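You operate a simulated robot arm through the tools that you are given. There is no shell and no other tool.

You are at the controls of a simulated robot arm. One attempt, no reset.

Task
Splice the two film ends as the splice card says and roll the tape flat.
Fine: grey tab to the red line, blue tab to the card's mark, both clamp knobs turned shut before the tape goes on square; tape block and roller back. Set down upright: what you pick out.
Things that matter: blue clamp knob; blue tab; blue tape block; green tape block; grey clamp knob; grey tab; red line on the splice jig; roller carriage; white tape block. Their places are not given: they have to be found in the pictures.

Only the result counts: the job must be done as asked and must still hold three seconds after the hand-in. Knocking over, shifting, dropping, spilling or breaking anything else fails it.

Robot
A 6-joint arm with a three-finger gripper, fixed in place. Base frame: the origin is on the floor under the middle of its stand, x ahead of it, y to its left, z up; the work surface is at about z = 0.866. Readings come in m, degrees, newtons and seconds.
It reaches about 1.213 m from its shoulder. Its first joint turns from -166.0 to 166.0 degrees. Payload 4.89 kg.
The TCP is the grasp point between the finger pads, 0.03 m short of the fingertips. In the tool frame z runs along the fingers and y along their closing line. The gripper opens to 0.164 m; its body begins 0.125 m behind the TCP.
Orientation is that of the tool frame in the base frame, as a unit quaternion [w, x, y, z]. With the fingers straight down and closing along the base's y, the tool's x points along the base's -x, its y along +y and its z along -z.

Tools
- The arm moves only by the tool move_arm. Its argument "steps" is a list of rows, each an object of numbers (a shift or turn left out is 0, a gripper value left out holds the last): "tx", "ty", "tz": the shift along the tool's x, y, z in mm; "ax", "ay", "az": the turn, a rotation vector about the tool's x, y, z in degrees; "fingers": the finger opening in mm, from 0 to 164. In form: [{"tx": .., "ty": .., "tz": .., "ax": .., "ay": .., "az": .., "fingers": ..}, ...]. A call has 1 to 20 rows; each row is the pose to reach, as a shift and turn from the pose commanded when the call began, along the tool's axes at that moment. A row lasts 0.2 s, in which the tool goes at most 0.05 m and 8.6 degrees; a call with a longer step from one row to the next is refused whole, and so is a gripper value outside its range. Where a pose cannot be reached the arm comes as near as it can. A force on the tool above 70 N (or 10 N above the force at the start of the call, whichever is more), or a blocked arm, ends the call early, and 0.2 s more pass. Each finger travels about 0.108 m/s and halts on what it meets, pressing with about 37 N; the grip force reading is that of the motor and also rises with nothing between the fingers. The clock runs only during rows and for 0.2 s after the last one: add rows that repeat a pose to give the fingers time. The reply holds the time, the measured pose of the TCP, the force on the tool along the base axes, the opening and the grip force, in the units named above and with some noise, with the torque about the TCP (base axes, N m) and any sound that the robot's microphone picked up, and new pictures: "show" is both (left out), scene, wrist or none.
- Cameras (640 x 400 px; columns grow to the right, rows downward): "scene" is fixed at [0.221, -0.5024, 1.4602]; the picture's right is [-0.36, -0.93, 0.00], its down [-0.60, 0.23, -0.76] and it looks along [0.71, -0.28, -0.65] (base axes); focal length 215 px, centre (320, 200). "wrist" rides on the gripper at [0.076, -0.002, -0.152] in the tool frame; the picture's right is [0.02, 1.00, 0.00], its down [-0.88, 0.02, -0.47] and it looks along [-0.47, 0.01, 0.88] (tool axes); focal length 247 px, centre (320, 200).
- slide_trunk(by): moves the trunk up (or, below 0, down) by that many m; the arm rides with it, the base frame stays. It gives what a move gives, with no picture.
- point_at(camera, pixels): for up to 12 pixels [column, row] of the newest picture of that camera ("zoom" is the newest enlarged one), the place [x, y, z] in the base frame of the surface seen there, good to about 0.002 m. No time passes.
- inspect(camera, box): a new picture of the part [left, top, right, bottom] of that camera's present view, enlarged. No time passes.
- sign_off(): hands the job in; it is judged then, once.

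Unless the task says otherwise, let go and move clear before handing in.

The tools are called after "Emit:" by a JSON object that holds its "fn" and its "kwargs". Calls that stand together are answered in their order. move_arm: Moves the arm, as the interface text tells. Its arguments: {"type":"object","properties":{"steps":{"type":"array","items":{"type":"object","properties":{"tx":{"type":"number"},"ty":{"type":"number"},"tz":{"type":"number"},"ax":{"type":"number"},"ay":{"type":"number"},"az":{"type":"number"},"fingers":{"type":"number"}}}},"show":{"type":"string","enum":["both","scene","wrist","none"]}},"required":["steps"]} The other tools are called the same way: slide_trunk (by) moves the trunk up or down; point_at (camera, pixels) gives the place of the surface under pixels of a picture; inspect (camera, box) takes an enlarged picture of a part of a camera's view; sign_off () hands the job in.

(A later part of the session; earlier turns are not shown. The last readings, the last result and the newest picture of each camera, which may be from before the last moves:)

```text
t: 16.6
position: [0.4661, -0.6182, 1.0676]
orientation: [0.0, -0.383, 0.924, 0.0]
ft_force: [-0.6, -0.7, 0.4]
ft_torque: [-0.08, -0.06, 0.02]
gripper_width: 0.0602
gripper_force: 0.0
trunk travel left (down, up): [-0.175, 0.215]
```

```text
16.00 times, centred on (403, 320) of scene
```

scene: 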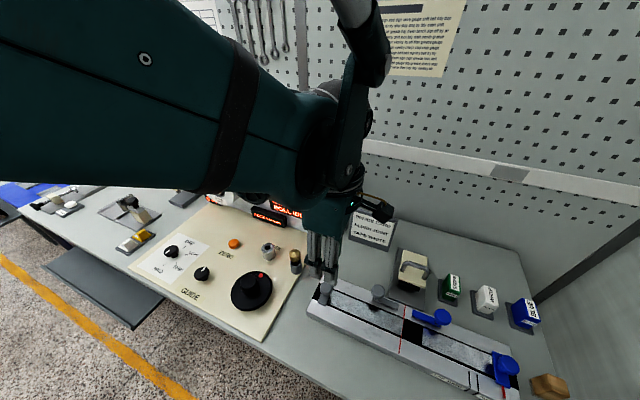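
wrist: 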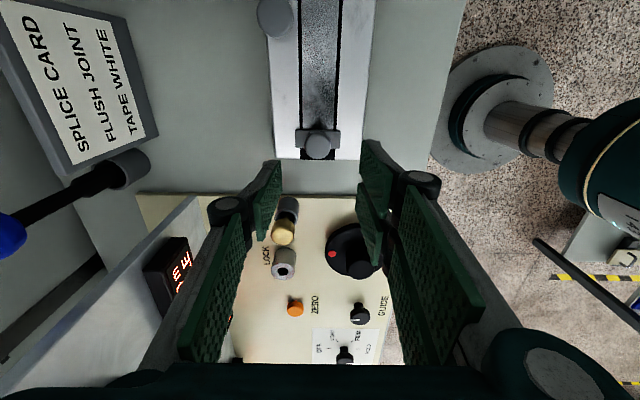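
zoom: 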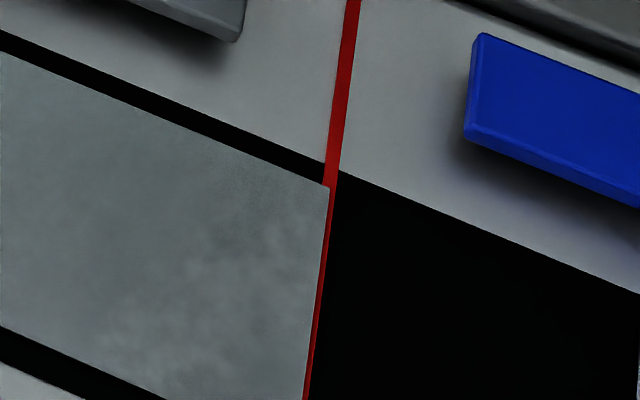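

The grey film end stayed on the line after release. Next is the blue tab: I'll travel along the jig at this height to above its knob (s≈0.496).

Emit:
{"fn": "move_arm", "kwargs": {"steps": [{"tx": 45, "tz": -10}, {"tx": 90, "tz": -10}, {"tx": 135, "tz": -10}, {"tx": 180, "tz": -10}, {"tx": 225, "tz": -10}, {"tx": 270, "tz": -10}, {"tx": 315, "tz": -10}, {"tx": 355, "ty": -1, "tz": -10}, {"tx": 388, "ty": -2, "tz": -10}, {"tx": 388, "ty": -2, "tz": -10}]}}

Emit:
{"fn": "inspect", "kwargs": {"camera": "wrist", "box": [220, 60, 420, 260]}}

```text
t: 18.8
position: [0.1953, -0.8958, 1.0776]
orientation: [0.0, -0.383, 0.924, 0.0]
ft_force: [-0.1, 0.4, -0.9]
ft_torque: [0.05, -0.05, 0.03]
gripper_width: 0.0597
gripper_force: 0.0
trunk travel left (down, up): [-0.175, 0.215]
```

scene: 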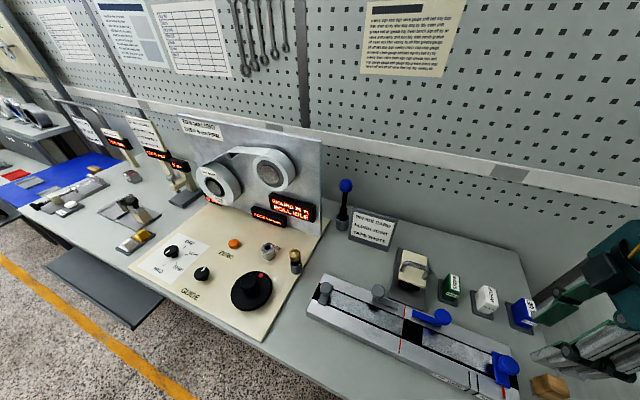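
wrist: 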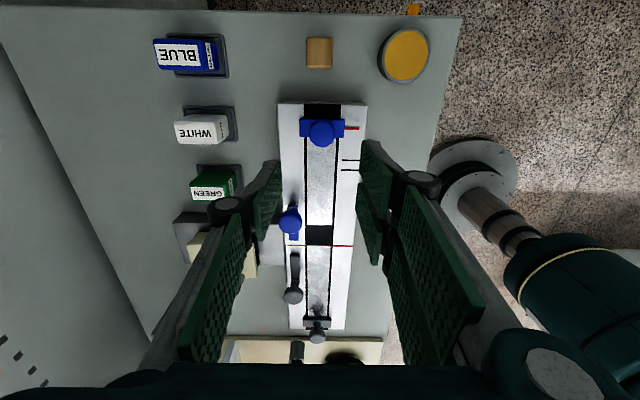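

```text
2.00 times, centred on (320, 160) of wrist
```

zoom: 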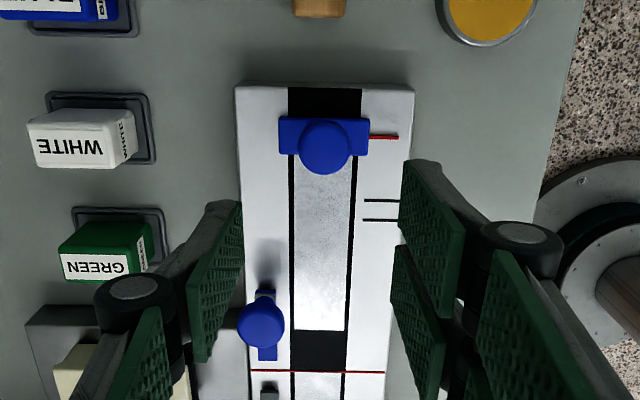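

From here the blue tab knob is at (325,148) in the zoom, the pointer at (384,137), and the two marks at (382,200) and (382,219). I'll measure them.

Emit:
{"fn": "point_at", "kwargs": {"camera": "zoom", "pixels": [[325, 148], [301, 148], [349, 148], [325, 125], [325, 170], [376, 137], [394, 137], [370, 200], [395, 200], [370, 219], [395, 219], [320, 331]]}}

Emit:
{"fn": "point_at", "kwargs": {"camera": "zoom", "pixels": [[261, 320], [242, 322], [281, 322], [261, 345], [267, 357], [40, 145], [100, 145], [128, 140], [60, 115], [110, 115], [320, 5], [330, 18]]}}

```text
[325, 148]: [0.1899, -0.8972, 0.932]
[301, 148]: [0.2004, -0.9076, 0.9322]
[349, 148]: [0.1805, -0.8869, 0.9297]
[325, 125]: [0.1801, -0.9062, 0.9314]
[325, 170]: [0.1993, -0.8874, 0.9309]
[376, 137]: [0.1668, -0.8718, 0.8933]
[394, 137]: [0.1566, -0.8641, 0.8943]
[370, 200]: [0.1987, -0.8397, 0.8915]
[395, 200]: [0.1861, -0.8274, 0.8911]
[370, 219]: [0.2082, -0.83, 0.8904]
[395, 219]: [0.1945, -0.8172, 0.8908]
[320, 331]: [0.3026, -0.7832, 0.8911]
```

```text
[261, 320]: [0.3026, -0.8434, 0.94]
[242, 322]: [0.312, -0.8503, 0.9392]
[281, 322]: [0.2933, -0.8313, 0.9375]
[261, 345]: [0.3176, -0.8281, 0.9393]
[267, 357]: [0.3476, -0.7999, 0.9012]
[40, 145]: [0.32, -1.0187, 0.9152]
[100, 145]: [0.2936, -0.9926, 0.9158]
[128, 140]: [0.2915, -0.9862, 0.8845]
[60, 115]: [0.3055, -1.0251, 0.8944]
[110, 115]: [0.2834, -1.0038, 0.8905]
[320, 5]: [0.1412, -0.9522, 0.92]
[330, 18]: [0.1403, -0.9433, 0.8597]
```

Pointer s≈0.4995, FLUSH mark s≈0.4535 (46 mm travel), knob at s≈0.500, w≈-0.769. I'll descend around the knob and grip it.

Emit:
{"fn": "move_arm", "kwargs": {"steps": [{"tx": 4.5, "ty": 1.5, "tz": 40}, {"tx": 4.5, "ty": 1.5, "tz": 80}, {"tx": 4.5, "ty": 1.5, "tz": 115}, {"tx": 4.5, "ty": 1.5, "tz": 132}, {"tx": 4.5, "ty": 1.5, "tz": 139.5}, {"tx": 4.5, "ty": 1.5, "tz": 139.5}, {"tx": 4.5, "ty": 1.5, "tz": 139.5, "fingers": 44}, {"tx": 4.5, "ty": 1.5, "tz": 139.5, "fingers": 36}, {"tx": 4.5, "ty": 1.5, "tz": 139.5, "fingers": 30}, {"tx": 4.5, "ty": 1.5, "tz": 139.5, "fingers": 24}, {"tx": 4.5, "ty": 1.5, "tz": 139.5, "fingers": 24}, {"tx": 4.5, "ty": 1.5, "tz": 139.5, "fingers": 24}]}}

Emit:
{"fn": "inspect", "kwargs": {"camera": "wrist", "box": [220, 60, 420, 260]}}

```text
t: 21.4
position: [0.1922, -0.897, 0.9384]
orientation: [0.0, -0.383, 0.924, 0.0]
ft_force: [-1.2, 2.3, -4.0]
ft_torque: [0.05, 0.03, -0.03]
gripper_width: 0.0296
gripper_force: 45.4
trunk travel left (down, up): [-0.175, 0.215]
```

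scene: 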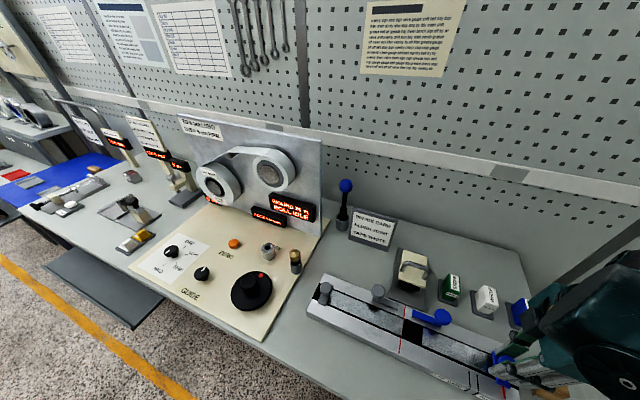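
wrist: 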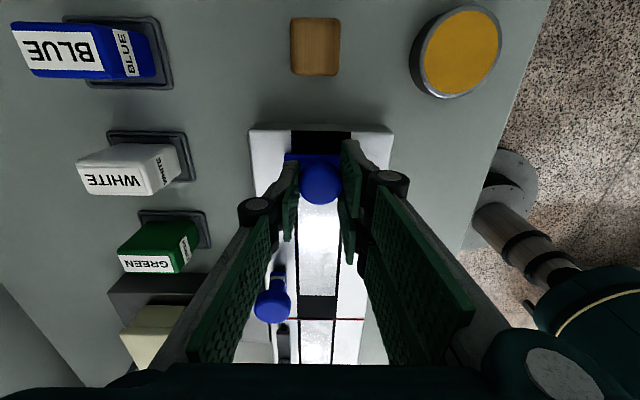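

```text
2.00 times, centred on (320, 160) of wrist
```

zoom: 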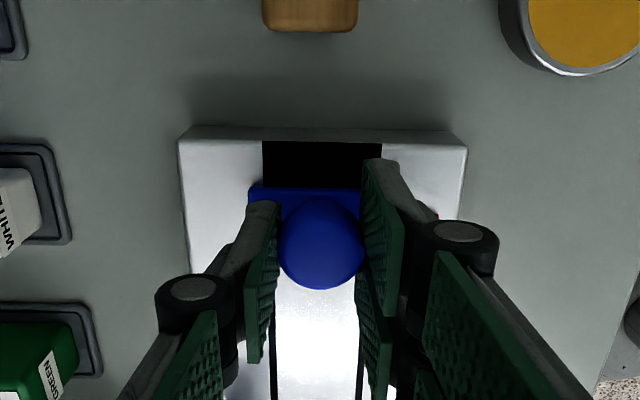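

The blue knob is gripped with almost no side load. I'll slide the tab 40 mm toward -u and look.

Emit:
{"fn": "move_arm", "kwargs": {"steps": [{"tx": -8}, {"tx": -16}, {"tx": -24}, {"tx": -32}, {"tx": -40}, {"tx": -40}]}}

Emit:
{"fn": "inspect", "kwargs": {"camera": "scene", "box": [385, 300, 435, 350]}}

Emit:
{"fn": "inspect", "kwargs": {"camera": "scene", "box": [440, 350, 520, 400]}}

```text
t: 22.8
position: [0.2212, -0.8697, 0.9384]
orientation: [0.001, -0.382, 0.924, 0.0]
ft_force: [-11.0, 11.7, -11.4]
ft_torque: [0.18, 0.19, -0.09]
gripper_width: 0.0299
gripper_force: 45.2
trunk travel left (down, up): [-0.175, 0.215]
```

scene: 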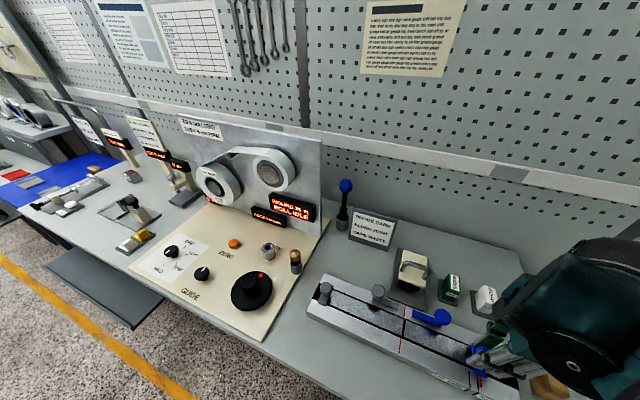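
wrist: 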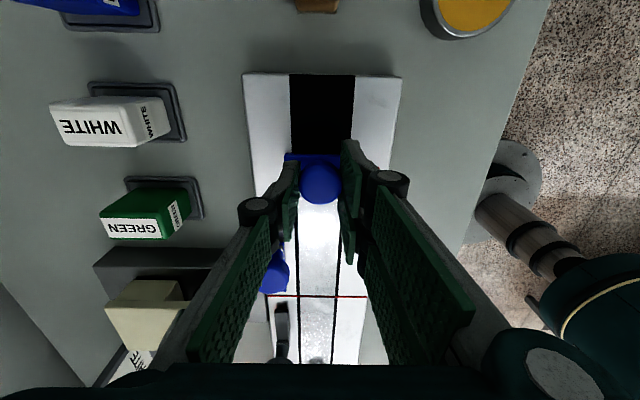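

```text
8.00 times, centred on (410, 325) of scene
```

zoom: 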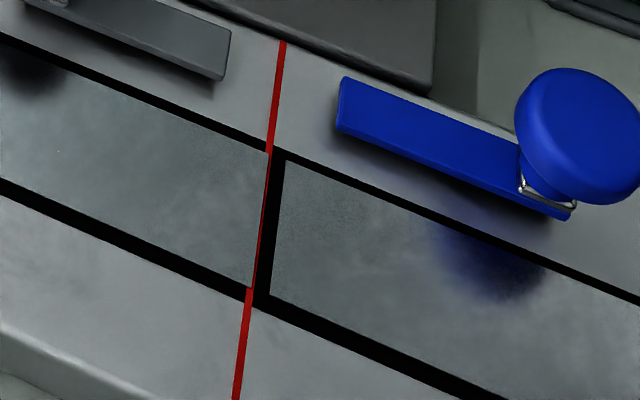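

```text
8.00 times, centred on (480, 375) of scene
```

zoom: 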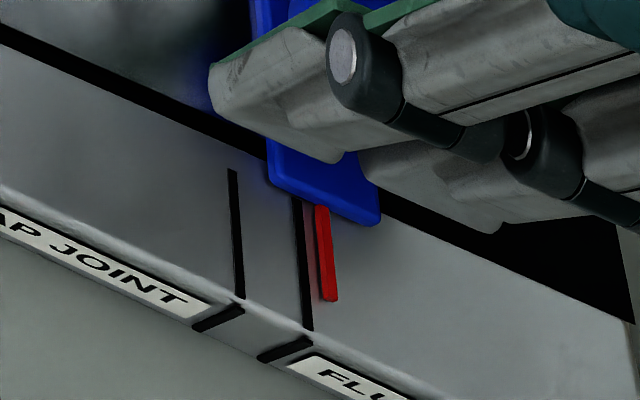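

The pointer at (327,255) in the zoom is about 4–5 mm from the FLUSH mark at (303,245), and the film gap is about 4 mm. I'll slide 3.5 mm more and re-check.

Emit:
{"fn": "move_arm", "kwargs": {"steps": [{"tx": -1.5, "ty": -0.3}, {"tx": -3, "ty": -0.3}, {"tx": -3.5, "ty": -0.3}, {"tx": -3.5, "ty": -0.3}], "show": "scene"}}

Emit:
{"fn": "inspect", "kwargs": {"camera": "scene", "box": [393, 310, 413, 330]}}

Emit:
{"fn": "inspect", "kwargs": {"camera": "scene", "box": [465, 370, 495, 395]}}

```text
t: 23.8
position: [0.2236, -0.8666, 0.938]
orientation: [0.0, -0.383, 0.924, 0.0]
ft_force: [-15.9, 16.7, -16.5]
ft_torque: [0.28, 0.24, -0.08]
gripper_width: 0.0297
gripper_force: 45.1
trunk travel left (down, up): [-0.175, 0.215]
```

scene: 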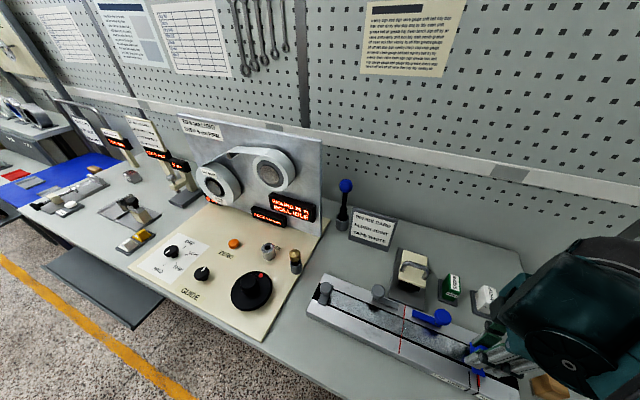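

```text
16.00 times, centred on (403, 320) of scene
```

zoom: 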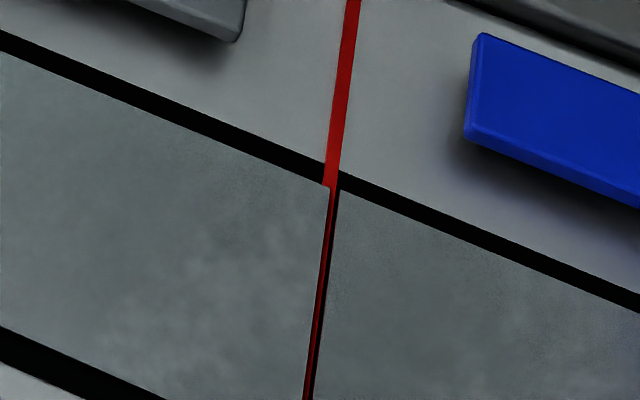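

```text
16.00 times, centred on (480, 382) of scene
```

zoom: 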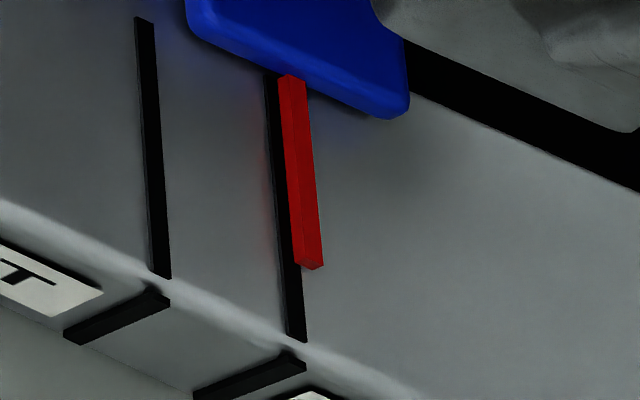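

The film gap is now about 1.4 mm ((329,188)→(340,191) at 16×) and the pointer still sits just right of the mark. I'll slide 1.3 mm more.

Emit:
{"fn": "move_arm", "kwargs": {"steps": [{"tx": -0.7, "ty": -0.4}, {"tx": -1.3, "ty": -0.6}, {"tx": -1.3, "ty": -0.6}, {"tx": -1.3, "ty": -0.6}], "show": "scene"}}

Emit:
{"fn": "inspect", "kwargs": {"camera": "scene", "box": [393, 310, 413, 330]}}

Emit:
{"fn": "inspect", "kwargs": {"camera": "scene", "box": [465, 370, 495, 395]}}

```text
t: 24.8
position: [0.2238, -0.8669, 0.9386]
orientation: [0.0, -0.382, 0.924, 0.0]
ft_force: [-31.8, 31.7, -33.6]
ft_torque: [0.38, 0.33, -0.14]
gripper_width: 0.0297
gripper_force: 44.9
trunk travel left (down, up): [-0.175, 0.215]
```

scene: 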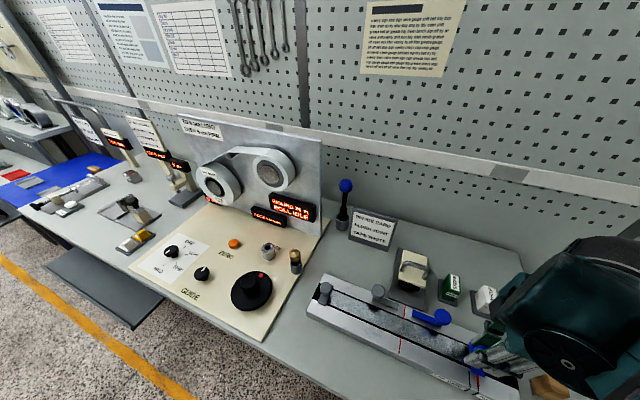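

```text
16.00 times, centred on (403, 320) of scene
```

zoom: 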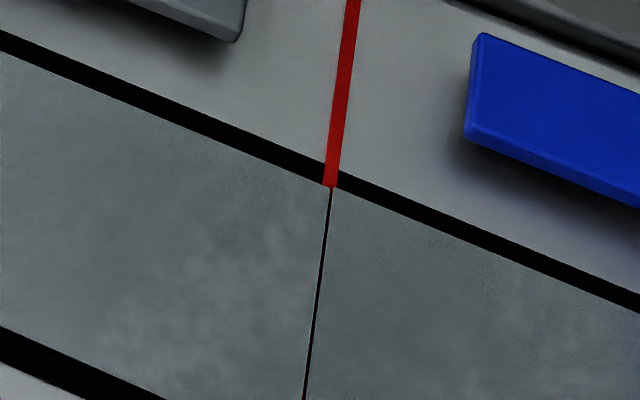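

```text
16.00 times, centred on (480, 382) of scene
```

zoom: 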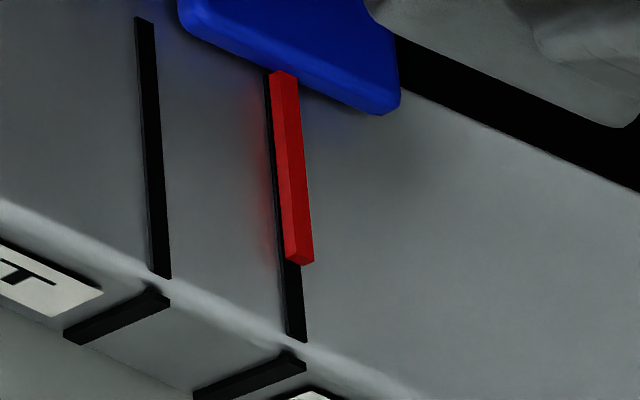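

The joint is closed to a hairline at (330,190) and the pointer lies on the FLUSH mark, but the side load is 45 N toward +v from my last nudge. I'll relieve it (+1.2 mm v) before releasing.

Emit:
{"fn": "move_arm", "kwargs": {"steps": [{"ty": 0.6}, {"ty": 1.2}, {"ty": 1.2}], "show": "none"}}

Emit:
{"fn": "inspect", "kwargs": {"camera": "scene", "box": [393, 310, 413, 330]}}

```text
t: 25.6
position: [0.2245, -0.8659, 0.9375]
orientation: [0.0, -0.382, 0.924, 0.0]
ft_force: [-26.7, 27.3, -38.0]
ft_torque: [0.4, 0.2, -0.09]
gripper_width: 0.0295
gripper_force: 45.2
trunk travel left (down, up): [-0.175, 0.215]
```

```text
16.00 times, centred on (403, 320) of scene
```

zoom: 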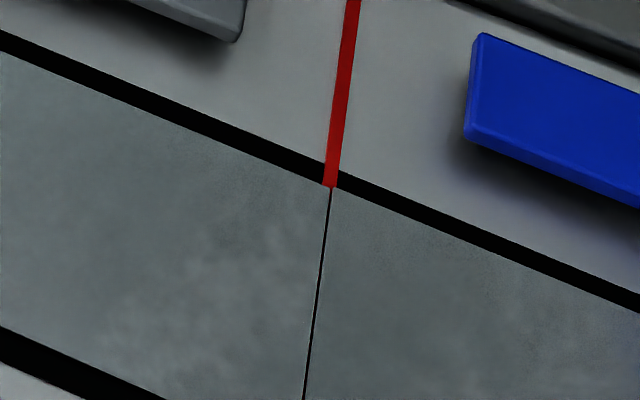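

Side load is still 38 N along +v with -38 N vertical; those were coupled before and fell with a small downward and +v shift. I'll ease in both directions.

Emit:
{"fn": "move_arm", "kwargs": {"steps": [{"ty": 0.4, "tz": 0.3}, {"ty": 0.7, "tz": 0.5}, {"ty": 0.7, "tz": 0.5}], "show": "none"}}

Emit:
{"fn": "inspect", "kwargs": {"camera": "scene", "box": [393, 310, 413, 330]}}

```text
t: 26.4
position: [0.2234, -0.866, 0.9384]
orientation: [0.001, -0.383, 0.924, -0.001]
ft_force: [-7.5, 5.1, -7.3]
ft_torque: [0.14, 0.05, -0.06]
gripper_width: 0.0298
gripper_force: 45.2
trunk travel left (down, up): [-0.175, 0.215]
```

```text
16.00 times, centred on (403, 320) of scene
```

zoom: 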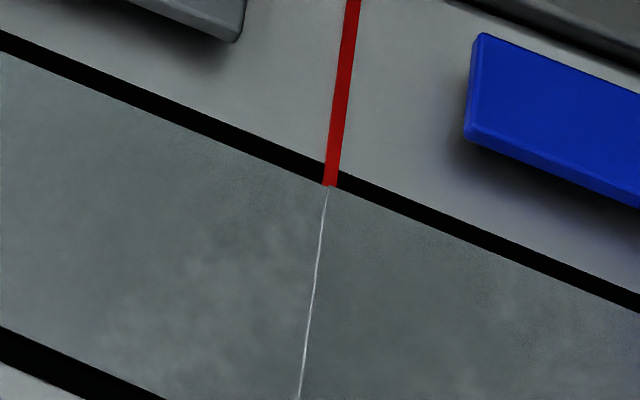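

The load is now small, but the joint line turned to a light edge at (325,190), suggesting ~0.4 mm overlap. I'll ease the blue tab back +0.5 mm.

Emit:
{"fn": "move_arm", "kwargs": {"steps": [{"tx": 0.3}, {"tx": 0.5}, {"tx": 0.5}], "show": "none"}}

Emit:
{"fn": "inspect", "kwargs": {"camera": "scene", "box": [393, 310, 413, 330]}}

Emit:
{"fn": "inspect", "kwargs": {"camera": "scene", "box": [465, 370, 495, 395]}}

```text
t: 27.2
position: [0.2238, -0.865, 0.9388]
orientation: [0.0, -0.382, 0.924, 0.0]
ft_force: [2.3, -3.1, 0.6]
ft_torque: [-0.01, -0.1, -0.01]
gripper_width: 0.0297
gripper_force: 44.9
trunk travel left (down, up): [-0.175, 0.215]
```

```text
16.00 times, centred on (403, 320) of scene
```

zoom: 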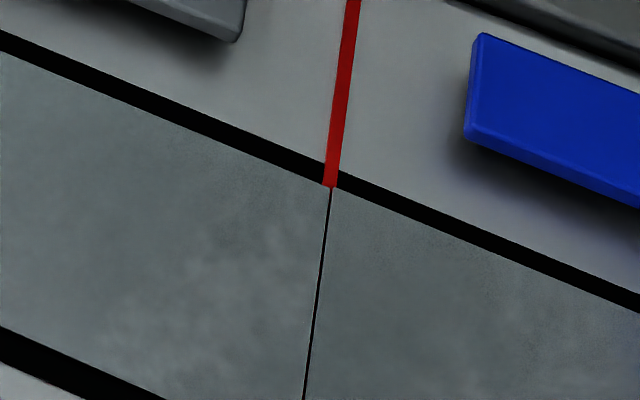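

```text
16.00 times, centred on (480, 382) of scene
```

zoom: 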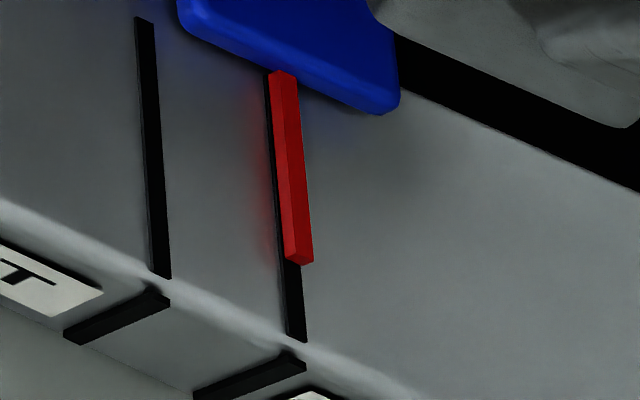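

A hairline joint, the pointer on the FLUSH mark, and forces near zero. I'll release the blue tab and rise for an overhead check.

Emit:
{"fn": "move_arm", "kwargs": {"steps": [{"fingers": 34}, {"fingers": 44}, {"fingers": 56}, {"fingers": 60}, {"tz": -20}, {"tz": -60}, {"tz": -100}, {"tz": -140}, {"tz": -140}]}}

Emit:
{"fn": "inspect", "kwargs": {"camera": "wrist", "box": [270, 80, 390, 240]}}

Emit:
{"fn": "inspect", "kwargs": {"camera": "scene", "box": [393, 310, 413, 330]}}

```text
t: 29.2
position: [0.2212, -0.8643, 1.0792]
orientation: [0.0, -0.383, 0.924, 0.0]
ft_force: [-0.3, 0.6, 1.3]
ft_torque: [-0.08, -0.01, -0.01]
gripper_width: 0.0601
gripper_force: 0.0
trunk travel left (down, up): [-0.175, 0.215]
```

scene: 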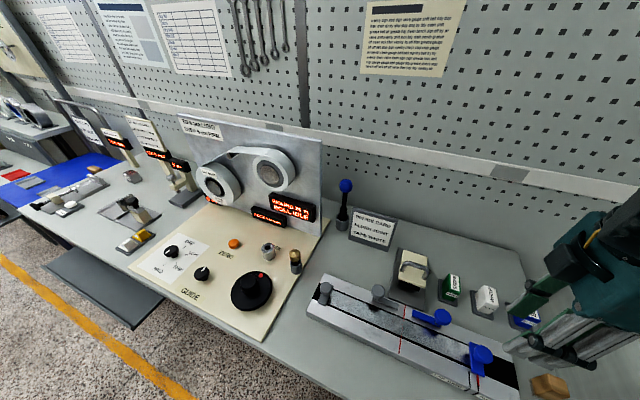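
wrist: 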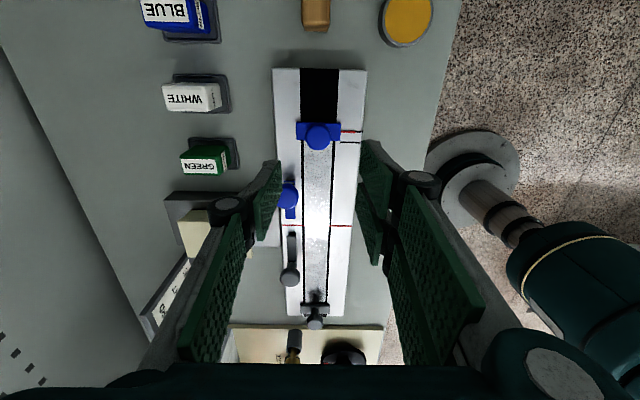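

```text
2.50 times, centred on (330, 160) of wrist
```

zoom: 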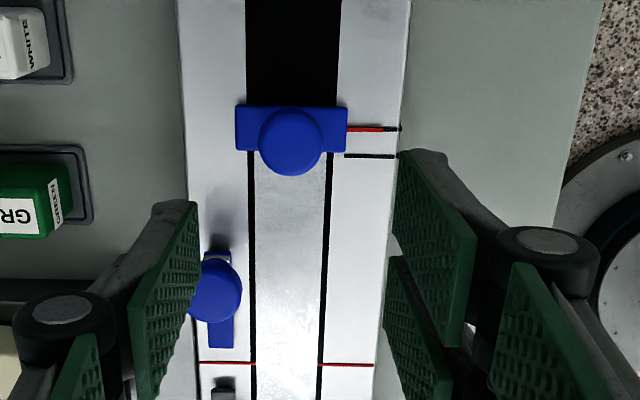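

```text
16.00 times, centred on (403, 320) of scene
```

zoom: 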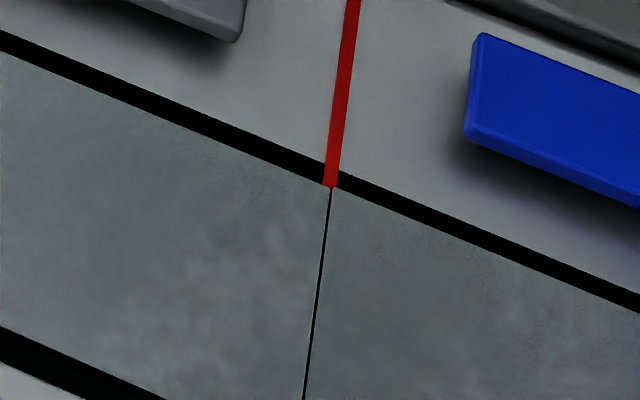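

The overhead view confirms the pointer on the FLUSH mark at (375,129) and the joint on the red line. Now the blue clamp knob: I'll move over it at (s≈0.376, w≈-0.810) and measure.

Emit:
{"fn": "move_arm", "kwargs": {"steps": [{"tx": -40, "ty": -21}, {"tx": -79, "ty": -42}, {"tx": -79, "ty": -42}, {"tx": -79, "ty": -42}]}}

Emit:
{"fn": "inspect", "kwargs": {"camera": "wrist", "box": [220, 60, 420, 260]}}

```text
t: 30.2
position: [0.3098, -0.8392, 1.0766]
orientation: [0.0, -0.383, 0.924, -0.001]
ft_force: [0.9, -0.1, -0.1]
ft_torque: [-0.06, 0.1, 0.02]
gripper_width: 0.06
gripper_force: 0.1
trunk travel left (down, up): [-0.175, 0.215]
```

scene: 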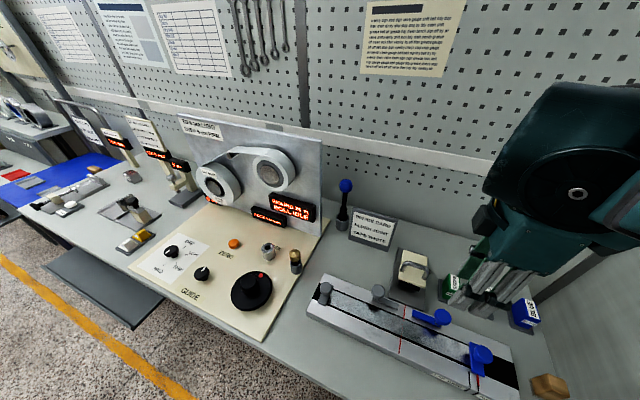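
wrist: 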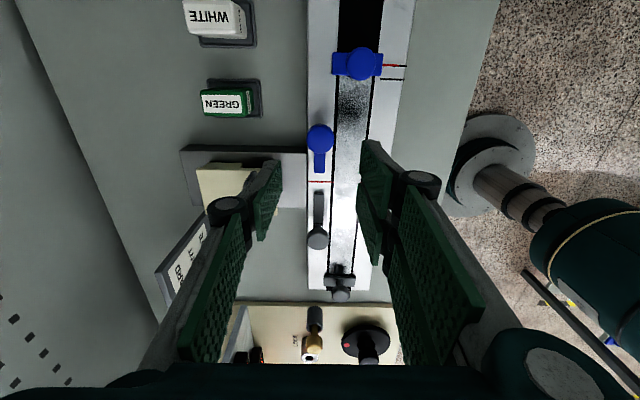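

```text
2.00 times, centred on (320, 160) of wrist
```

zoom: 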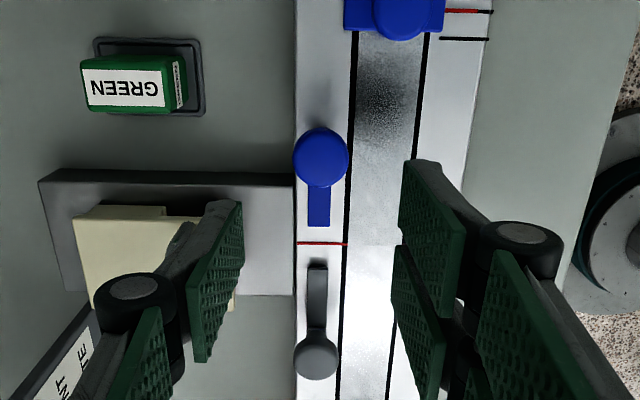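

Emit:
{"fn": "point_at", "kwargs": {"camera": "zoom", "pixels": [[321, 155], [295, 157], [347, 157], [321, 131], [321, 183], [319, 222], [315, 358], [294, 360], [336, 360], [316, 378], [317, 270], [230, 225]]}}

```text
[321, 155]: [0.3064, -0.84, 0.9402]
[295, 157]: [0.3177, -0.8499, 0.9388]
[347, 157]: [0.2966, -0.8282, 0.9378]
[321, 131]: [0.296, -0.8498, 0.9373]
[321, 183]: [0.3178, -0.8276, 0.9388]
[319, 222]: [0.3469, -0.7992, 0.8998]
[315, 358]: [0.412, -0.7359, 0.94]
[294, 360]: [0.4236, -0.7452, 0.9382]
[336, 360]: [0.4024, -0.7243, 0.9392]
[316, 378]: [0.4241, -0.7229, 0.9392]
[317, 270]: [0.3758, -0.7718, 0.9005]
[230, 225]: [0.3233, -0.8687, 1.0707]
```

Blue clamp knob centre is at s≈0.376, w≈-0.8105, top z≈0.940. I'll descend to z≈0.948 around it and close.

Emit:
{"fn": "move_arm", "kwargs": {"steps": [{"tx": 1.7, "ty": 1.3, "tz": 40}, {"tx": 1.7, "ty": 1.3, "tz": 80}, {"tx": 1.7, "ty": 1.3, "tz": 110}, {"tx": 1.7, "ty": 1.3, "tz": 128}, {"tx": 1.7, "ty": 1.3, "tz": 128}, {"tx": 1.7, "ty": 1.3, "tz": 128, "fingers": 44}, {"tx": 1.7, "ty": 1.3, "tz": 128, "fingers": 36}, {"tx": 1.7, "ty": 1.3, "tz": 128, "fingers": 30}, {"tx": 1.7, "ty": 1.3, "tz": 128, "fingers": 24}, {"tx": 1.7, "ty": 1.3, "tz": 128, "fingers": 24}, {"tx": 1.7, "ty": 1.3, "tz": 128, "fingers": 24}]}}

Emit:
{"fn": "inspect", "kwargs": {"camera": "wrist", "box": [220, 60, 420, 260]}}

Emit:
{"fn": "inspect", "kwargs": {"camera": "scene", "box": [380, 250, 500, 350]}}

```text
t: 32.6
position: [0.3058, -0.8394, 0.9494]
orientation: [0.0, -0.382, 0.924, 0.0]
ft_force: [23.1, -21.7, 9.2]
ft_torque: [-0.52, -0.69, -0.05]
gripper_width: 0.0366
gripper_force: 15.9
trunk travel left (down, up): [-0.175, 0.215]
```

scene: 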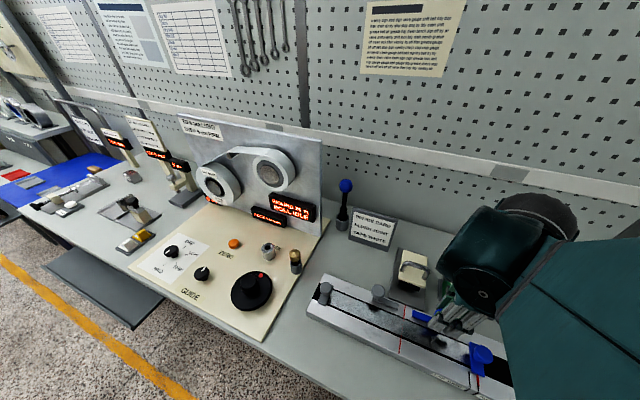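
wrist: 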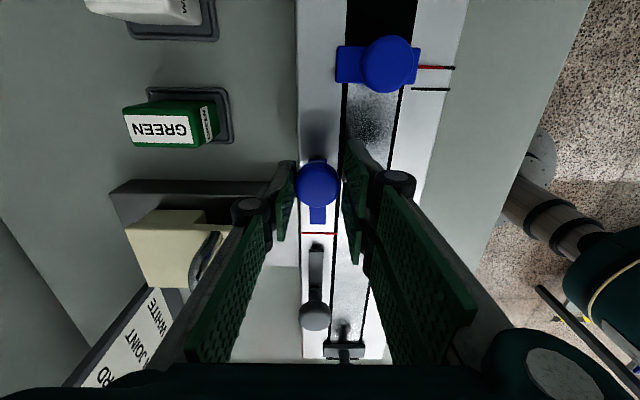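

```text
2.00 times, centred on (320, 160) of wrist
```

zoom: 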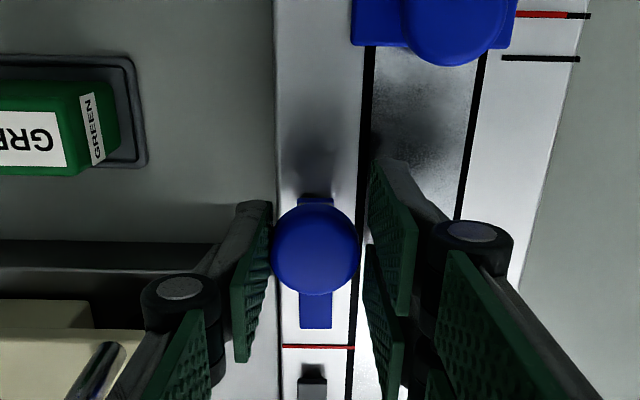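

```text
4.00 times, centred on (440, 300) of scene
```

zoom: 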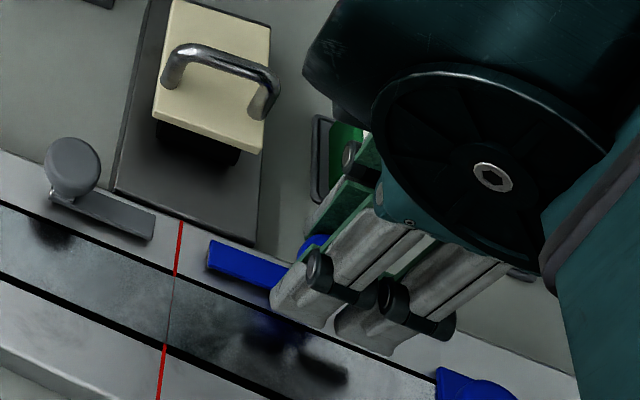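

The -v finger touched the knob first (width 36.6 mm, -v load 31 N), so the knob is about 3 mm further toward -v. I'll shift the tool -3 mm and continue closing.

Emit:
{"fn": "move_arm", "kwargs": {"steps": [{"ty": -1.5, "fingers": 40}, {"ty": -3, "fingers": 40}, {"ty": -3, "fingers": 34}, {"ty": -3, "fingers": 28}, {"ty": -3, "fingers": 24}, {"ty": -3, "fingers": 24}, {"ty": -3, "fingers": 24}], "show": "wrist"}}

Emit:
{"fn": "inspect", "kwargs": {"camera": "wrist", "box": [220, 60, 420, 260]}}

```text
t: 34.2
position: [0.3077, -0.8394, 0.9499]
orientation: [0.0, -0.383, 0.924, 0.001]
ft_force: [-3.8, 1.3, -4.2]
ft_torque: [0.04, 0.14, 0.03]
gripper_width: 0.0324
gripper_force: 44.6
trunk travel left (down, up): [-0.175, 0.215]
```

wrist: 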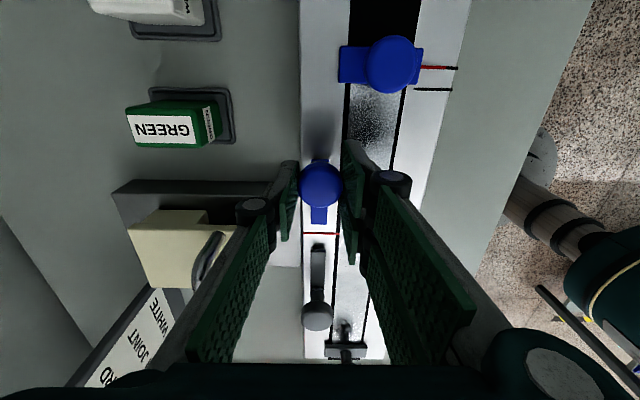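

```text
2.00 times, centred on (320, 160) of wrist
```

zoom: 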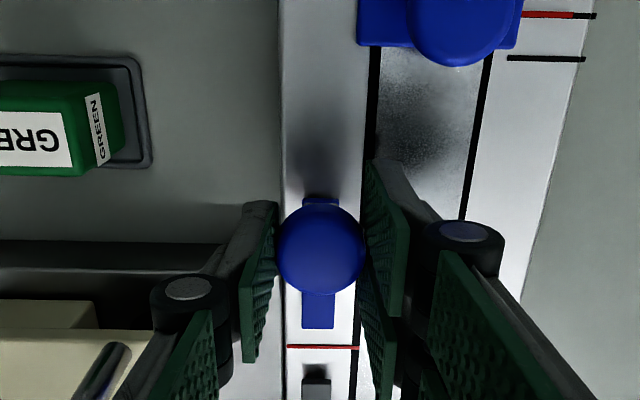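

Now balanced at 32.4 mm width with small forces. I'll turn the knob counter-clockwise from above (az negative), first 32°, watching the loads.

Emit:
{"fn": "move_arm", "kwargs": {"steps": [{"az": -4}, {"az": -8}, {"az": -12}, {"az": -16}, {"az": -20}, {"az": -24}, {"az": -28}, {"az": -32}, {"az": -32}], "show": "wrist"}}

Emit:
{"fn": "inspect", "kwargs": {"camera": "scene", "box": [380, 250, 500, 350]}}

```text
t: 36.2
position: [0.3081, -0.8413, 0.9504]
orientation: [0.0, -0.623, 0.782, 0.0]
ft_force: [2.9, -3.5, 7.1]
ft_torque: [0.0, -0.11, -0.01]
gripper_width: 0.0324
gripper_force: 45.0
trunk travel left (down, up): [-0.175, 0.215]
```

wrist: 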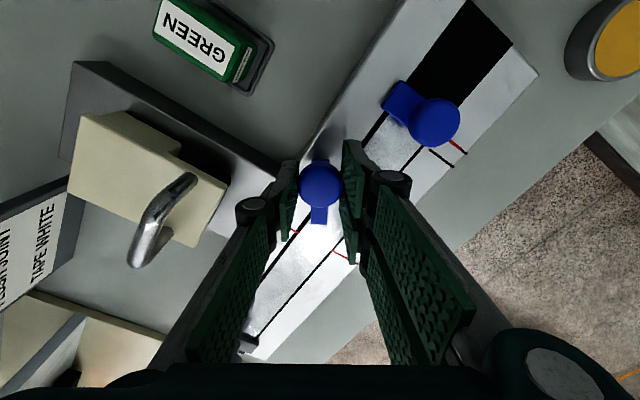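

```text
4.00 times, centred on (440, 300) of scene
```

zoom: 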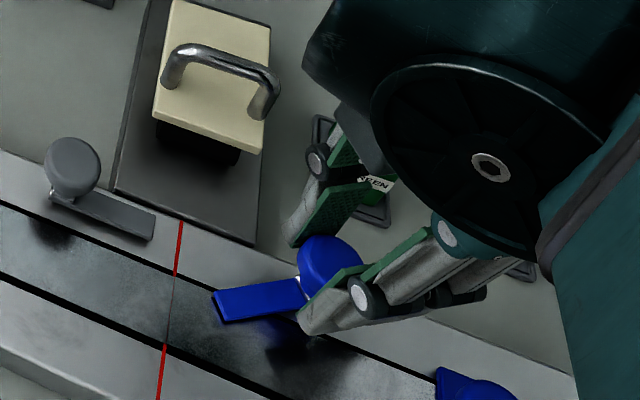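

The blue bar is swinging over the film with small loads. I'll continue to 90° in total.

Emit:
{"fn": "move_arm", "kwargs": {"steps": [{"az": -6}, {"az": -12}, {"az": -18}, {"az": -24}, {"az": -30}, {"az": -36}, {"az": -42}, {"az": -48}, {"az": -53}, {"az": -58}, {"az": -58}], "show": "wrist"}}

Emit:
{"fn": "inspect", "kwargs": {"camera": "scene", "box": [380, 250, 500, 350]}}

Emit:
{"fn": "inspect", "kwargs": {"camera": "wrist", "box": [220, 100, 420, 300]}}

```text
t: 38.6
position: [0.3099, -0.8414, 0.9488]
orientation: [0.001, 0.77, -0.638, -0.001]
ft_force: [10.4, 1.3, -6.4]
ft_torque: [-0.02, -0.21, -0.03]
gripper_width: 0.0323
gripper_force: 45.0
out of reach, approached as far as the arm can: row 5, 6, 7, 8, 9, 10, 11
trunk travel left (down, up): [-0.175, 0.215]
```

wrist: 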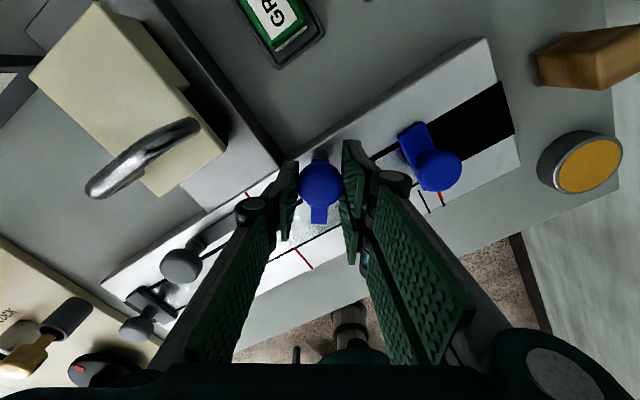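

```text
4.00 times, centred on (440, 300) of scene
```

zoom: 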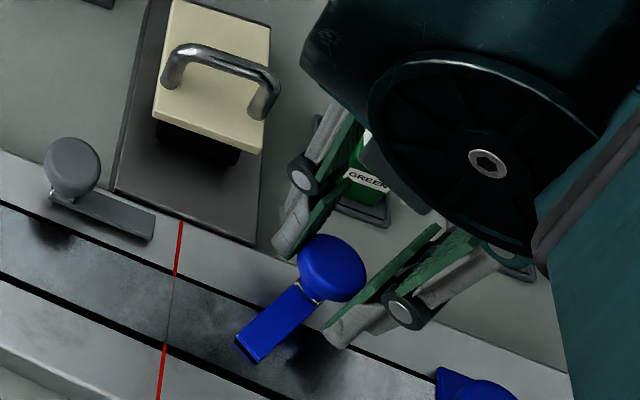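

```text
2.00 times, centred on (320, 200) of wrist
```

zoom: 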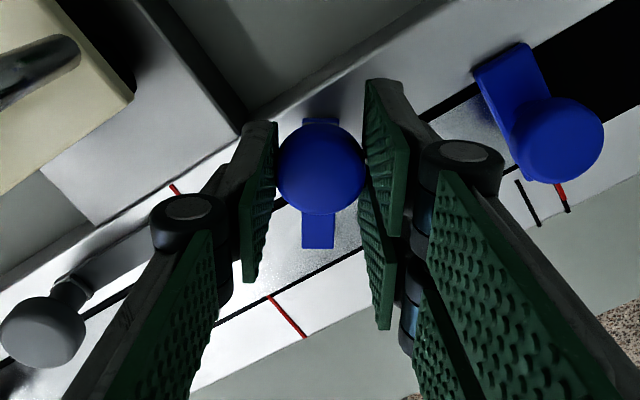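

The wrist reached its turn limit at about 56° (yaw ≈ 101°); the blue bar is partly across the film. I'll open the fingers, turn back, and re-grip for the rest.

Emit:
{"fn": "move_arm", "kwargs": {"steps": [{"fingers": 40}, {"fingers": 50}, {"fingers": 60}, {"fingers": 60}], "show": "none"}}

```text
t: 39.6
position: [0.3088, -0.8409, 0.9508]
orientation: [0.001, 0.771, -0.637, -0.001]
ft_force: [-0.1, -0.2, 0.0]
ft_torque: [0.05, -0.01, -0.02]
gripper_width: 0.06
gripper_force: 0.0
trunk travel left (down, up): [-0.175, 0.215]
```

The commanded pose is the clipped one now. I'll turn back 55° with open fingers and re-grip.

Emit:
{"fn": "move_arm", "kwargs": {"steps": [{"az": 8}, {"az": 16}, {"az": 24}, {"az": 32}, {"az": 40}, {"az": 48}, {"az": 54}, {"az": 54}]}}

Emit:
{"fn": "inspect", "kwargs": {"camera": "wrist", "box": [220, 60, 420, 260]}}

```text
t: 41.4
position: [0.3093, -0.8404, 0.95]
orientation: [0.0, -0.397, 0.918, -0.001]
ft_force: [-0.8, 0.3, -0.3]
ft_torque: [0.01, -0.02, 0.03]
gripper_width: 0.0603
gripper_force: 0.0
trunk travel left (down, up): [-0.175, 0.215]
```

scene: 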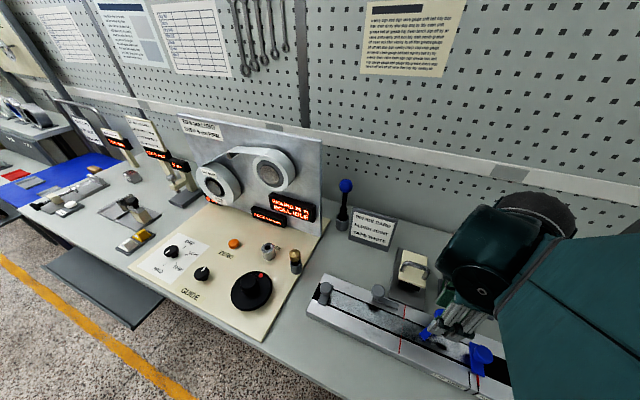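
wrist: 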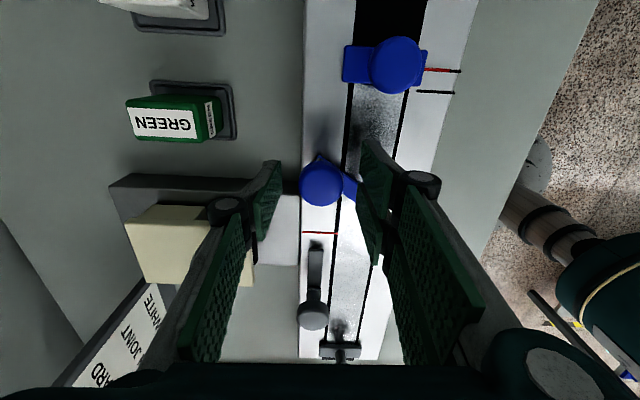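

```text
2.00 times, centred on (320, 160) of wrist
```

zoom: 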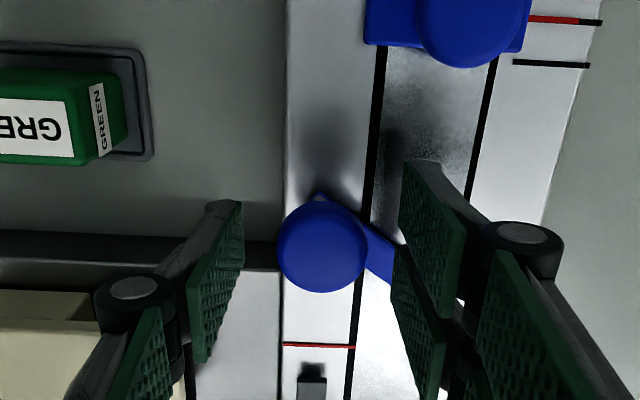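

The bar is about 34° short of square across the film. I'll re-grip and turn 34° more.

Emit:
{"fn": "move_arm", "kwargs": {"steps": [{"fingers": 44}, {"fingers": 36}, {"fingers": 30}, {"fingers": 24}, {"fingers": 24}, {"fingers": 24}, {"fingers": 24, "az": -4}, {"fingers": 24, "az": -8}, {"fingers": 24, "az": -12}, {"fingers": 24, "az": -16}, {"fingers": 24, "az": -20}, {"fingers": 24, "az": -24}, {"fingers": 24, "az": -28}, {"fingers": 24, "az": -32}, {"fingers": 24, "az": -34}, {"fingers": 24, "az": -34}]}}

Emit:
{"fn": "inspect", "kwargs": {"camera": "scene", "box": [380, 250, 500, 350]}}

Emit:
{"fn": "inspect", "kwargs": {"camera": "wrist", "box": [220, 60, 420, 260]}}

```text
t: 44.8
position: [0.3093, -0.8403, 0.9501]
orientation: [-0.001, -0.649, 0.761, 0.001]
ft_force: [-5.5, 37.8, -23.5]
ft_torque: [0.85, 0.03, -0.07]
gripper_width: 0.0326
gripper_force: 45.2
trunk travel left (down, up): [-0.175, 0.215]
```

scene: 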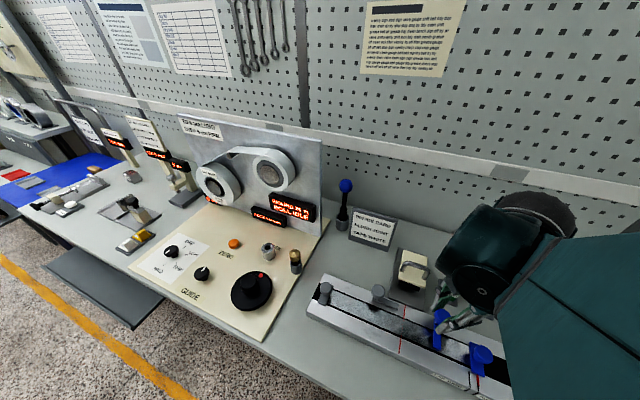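
wrist: 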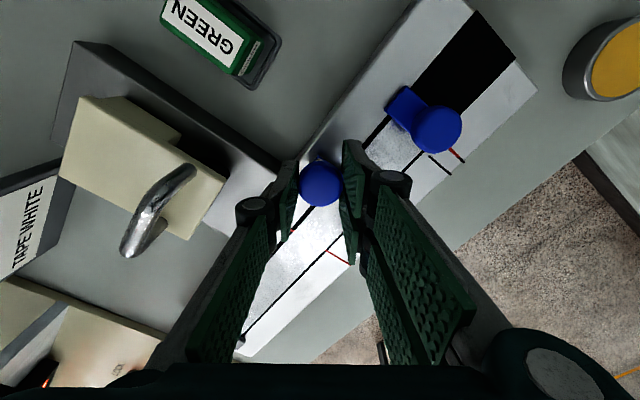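

```text
4.00 times, centred on (440, 300) of scene
```

zoom: 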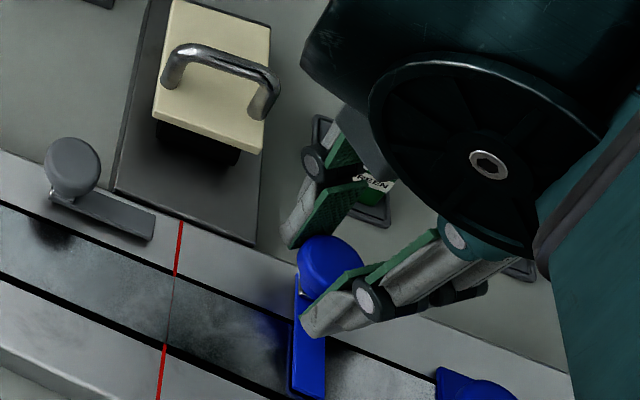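

```text
2.00 times, centred on (320, 160) of wrist
```

zoom: 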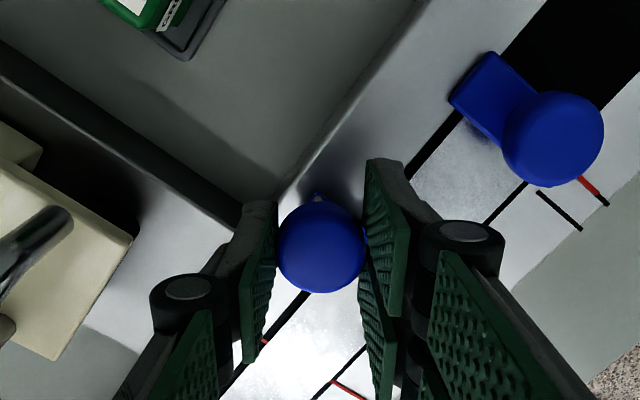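

The blue bar now lies about square across the film. I'll release, rise a bit, turn back to the jig yaw and check its angle from above.

Emit:
{"fn": "move_arm", "kwargs": {"steps": [{"fingers": 36}, {"fingers": 44}, {"fingers": 56}, {"fingers": 60}, {"tz": -30}, {"tz": -70, "az": 8}, {"tz": -100, "az": 16}, {"tz": -120, "az": 24}, {"tz": -120, "az": 32}, {"tz": -120, "az": 36}, {"tz": -120, "az": 36}]}}

Emit:
{"fn": "inspect", "kwargs": {"camera": "wrist", "box": [240, 80, 400, 240]}}

```text
t: 47.2
position: [0.3094, -0.8412, 1.0689]
orientation: [-0.001, -0.382, 0.924, 0.0]
ft_force: [-0.3, -0.2, -0.9]
ft_torque: [0.02, -0.01, -0.01]
gripper_width: 0.06
gripper_force: 0.0
trunk travel left (down, up): [-0.175, 0.215]
```

scene: 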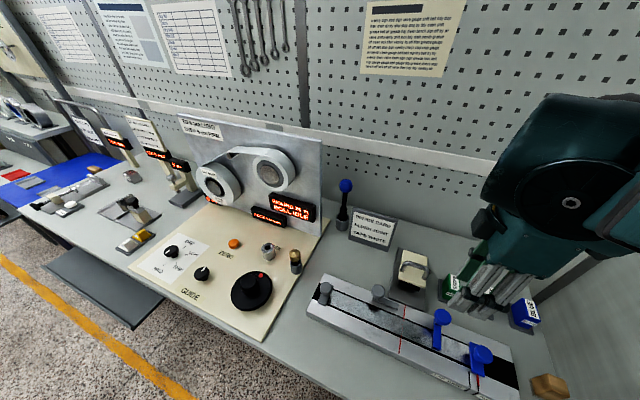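
wrist: 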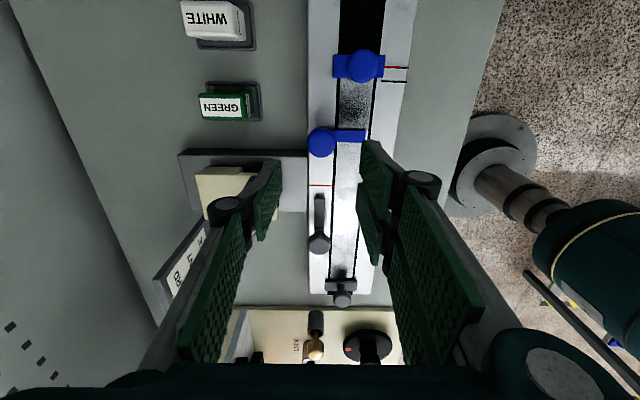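

```text
2.50 times, centred on (320, 160) of wrist
```

zoom: 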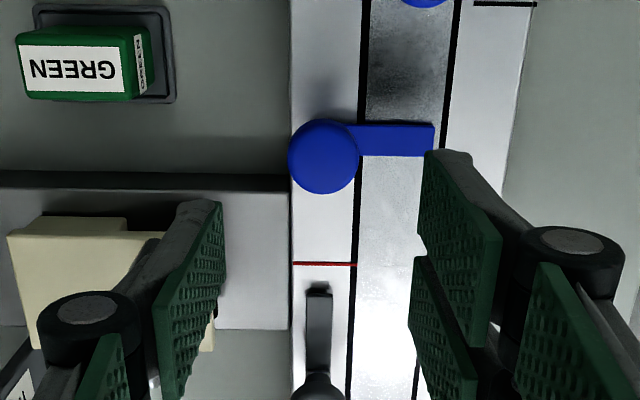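

The blue bar is square across the film (edges at (360,125)–(434,123) are level). Next the grey clamp knob: move -150 mm along u at this height and check.

Emit:
{"fn": "move_arm", "kwargs": {"steps": [{"tx": -40}, {"tx": -80}, {"tx": -120}, {"tx": -150}, {"tx": -150}, {"tx": -150}]}}

Emit:
{"fn": "inspect", "kwargs": {"camera": "wrist", "box": [240, 80, 400, 240]}}

```text
t: 48.6
position: [0.4146, -0.7352, 1.0706]
orientation: [-0.001, -0.381, 0.925, -0.001]
ft_force: [0.6, 0.3, -0.6]
ft_torque: [-0.05, 0.05, -0.04]
gripper_width: 0.0602
gripper_force: 0.1
trunk travel left (down, up): [-0.175, 0.215]
```

scene: 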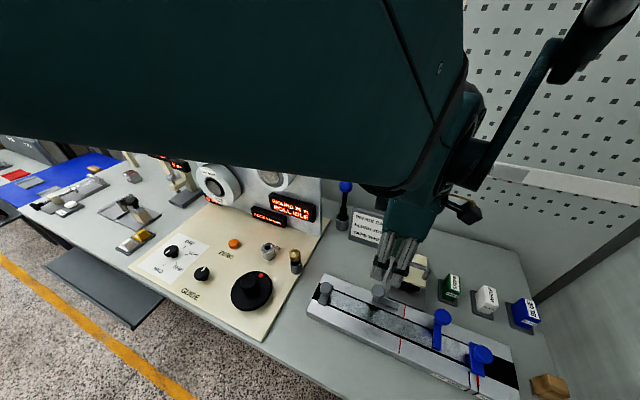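
wrist: 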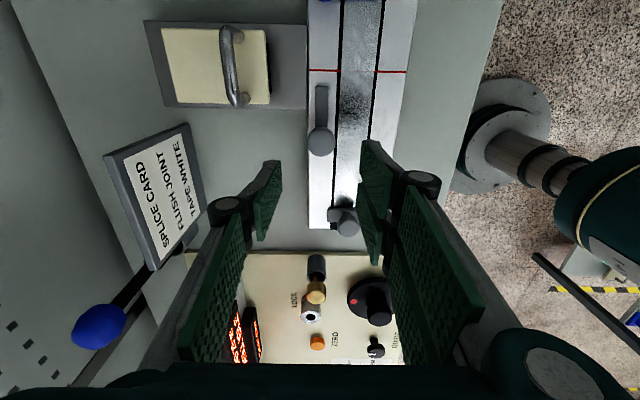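

```text
2.50 times, centred on (320, 160) of wrist
```

zoom: 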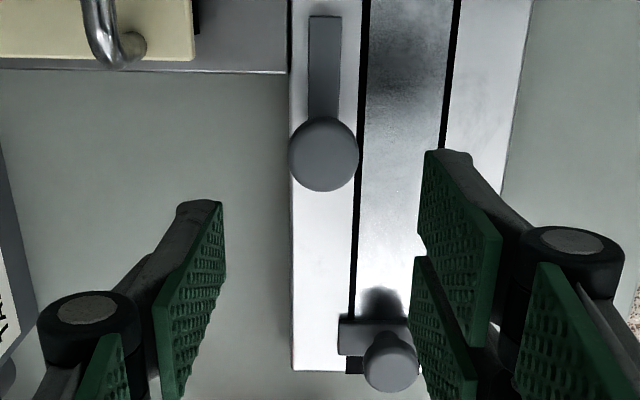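

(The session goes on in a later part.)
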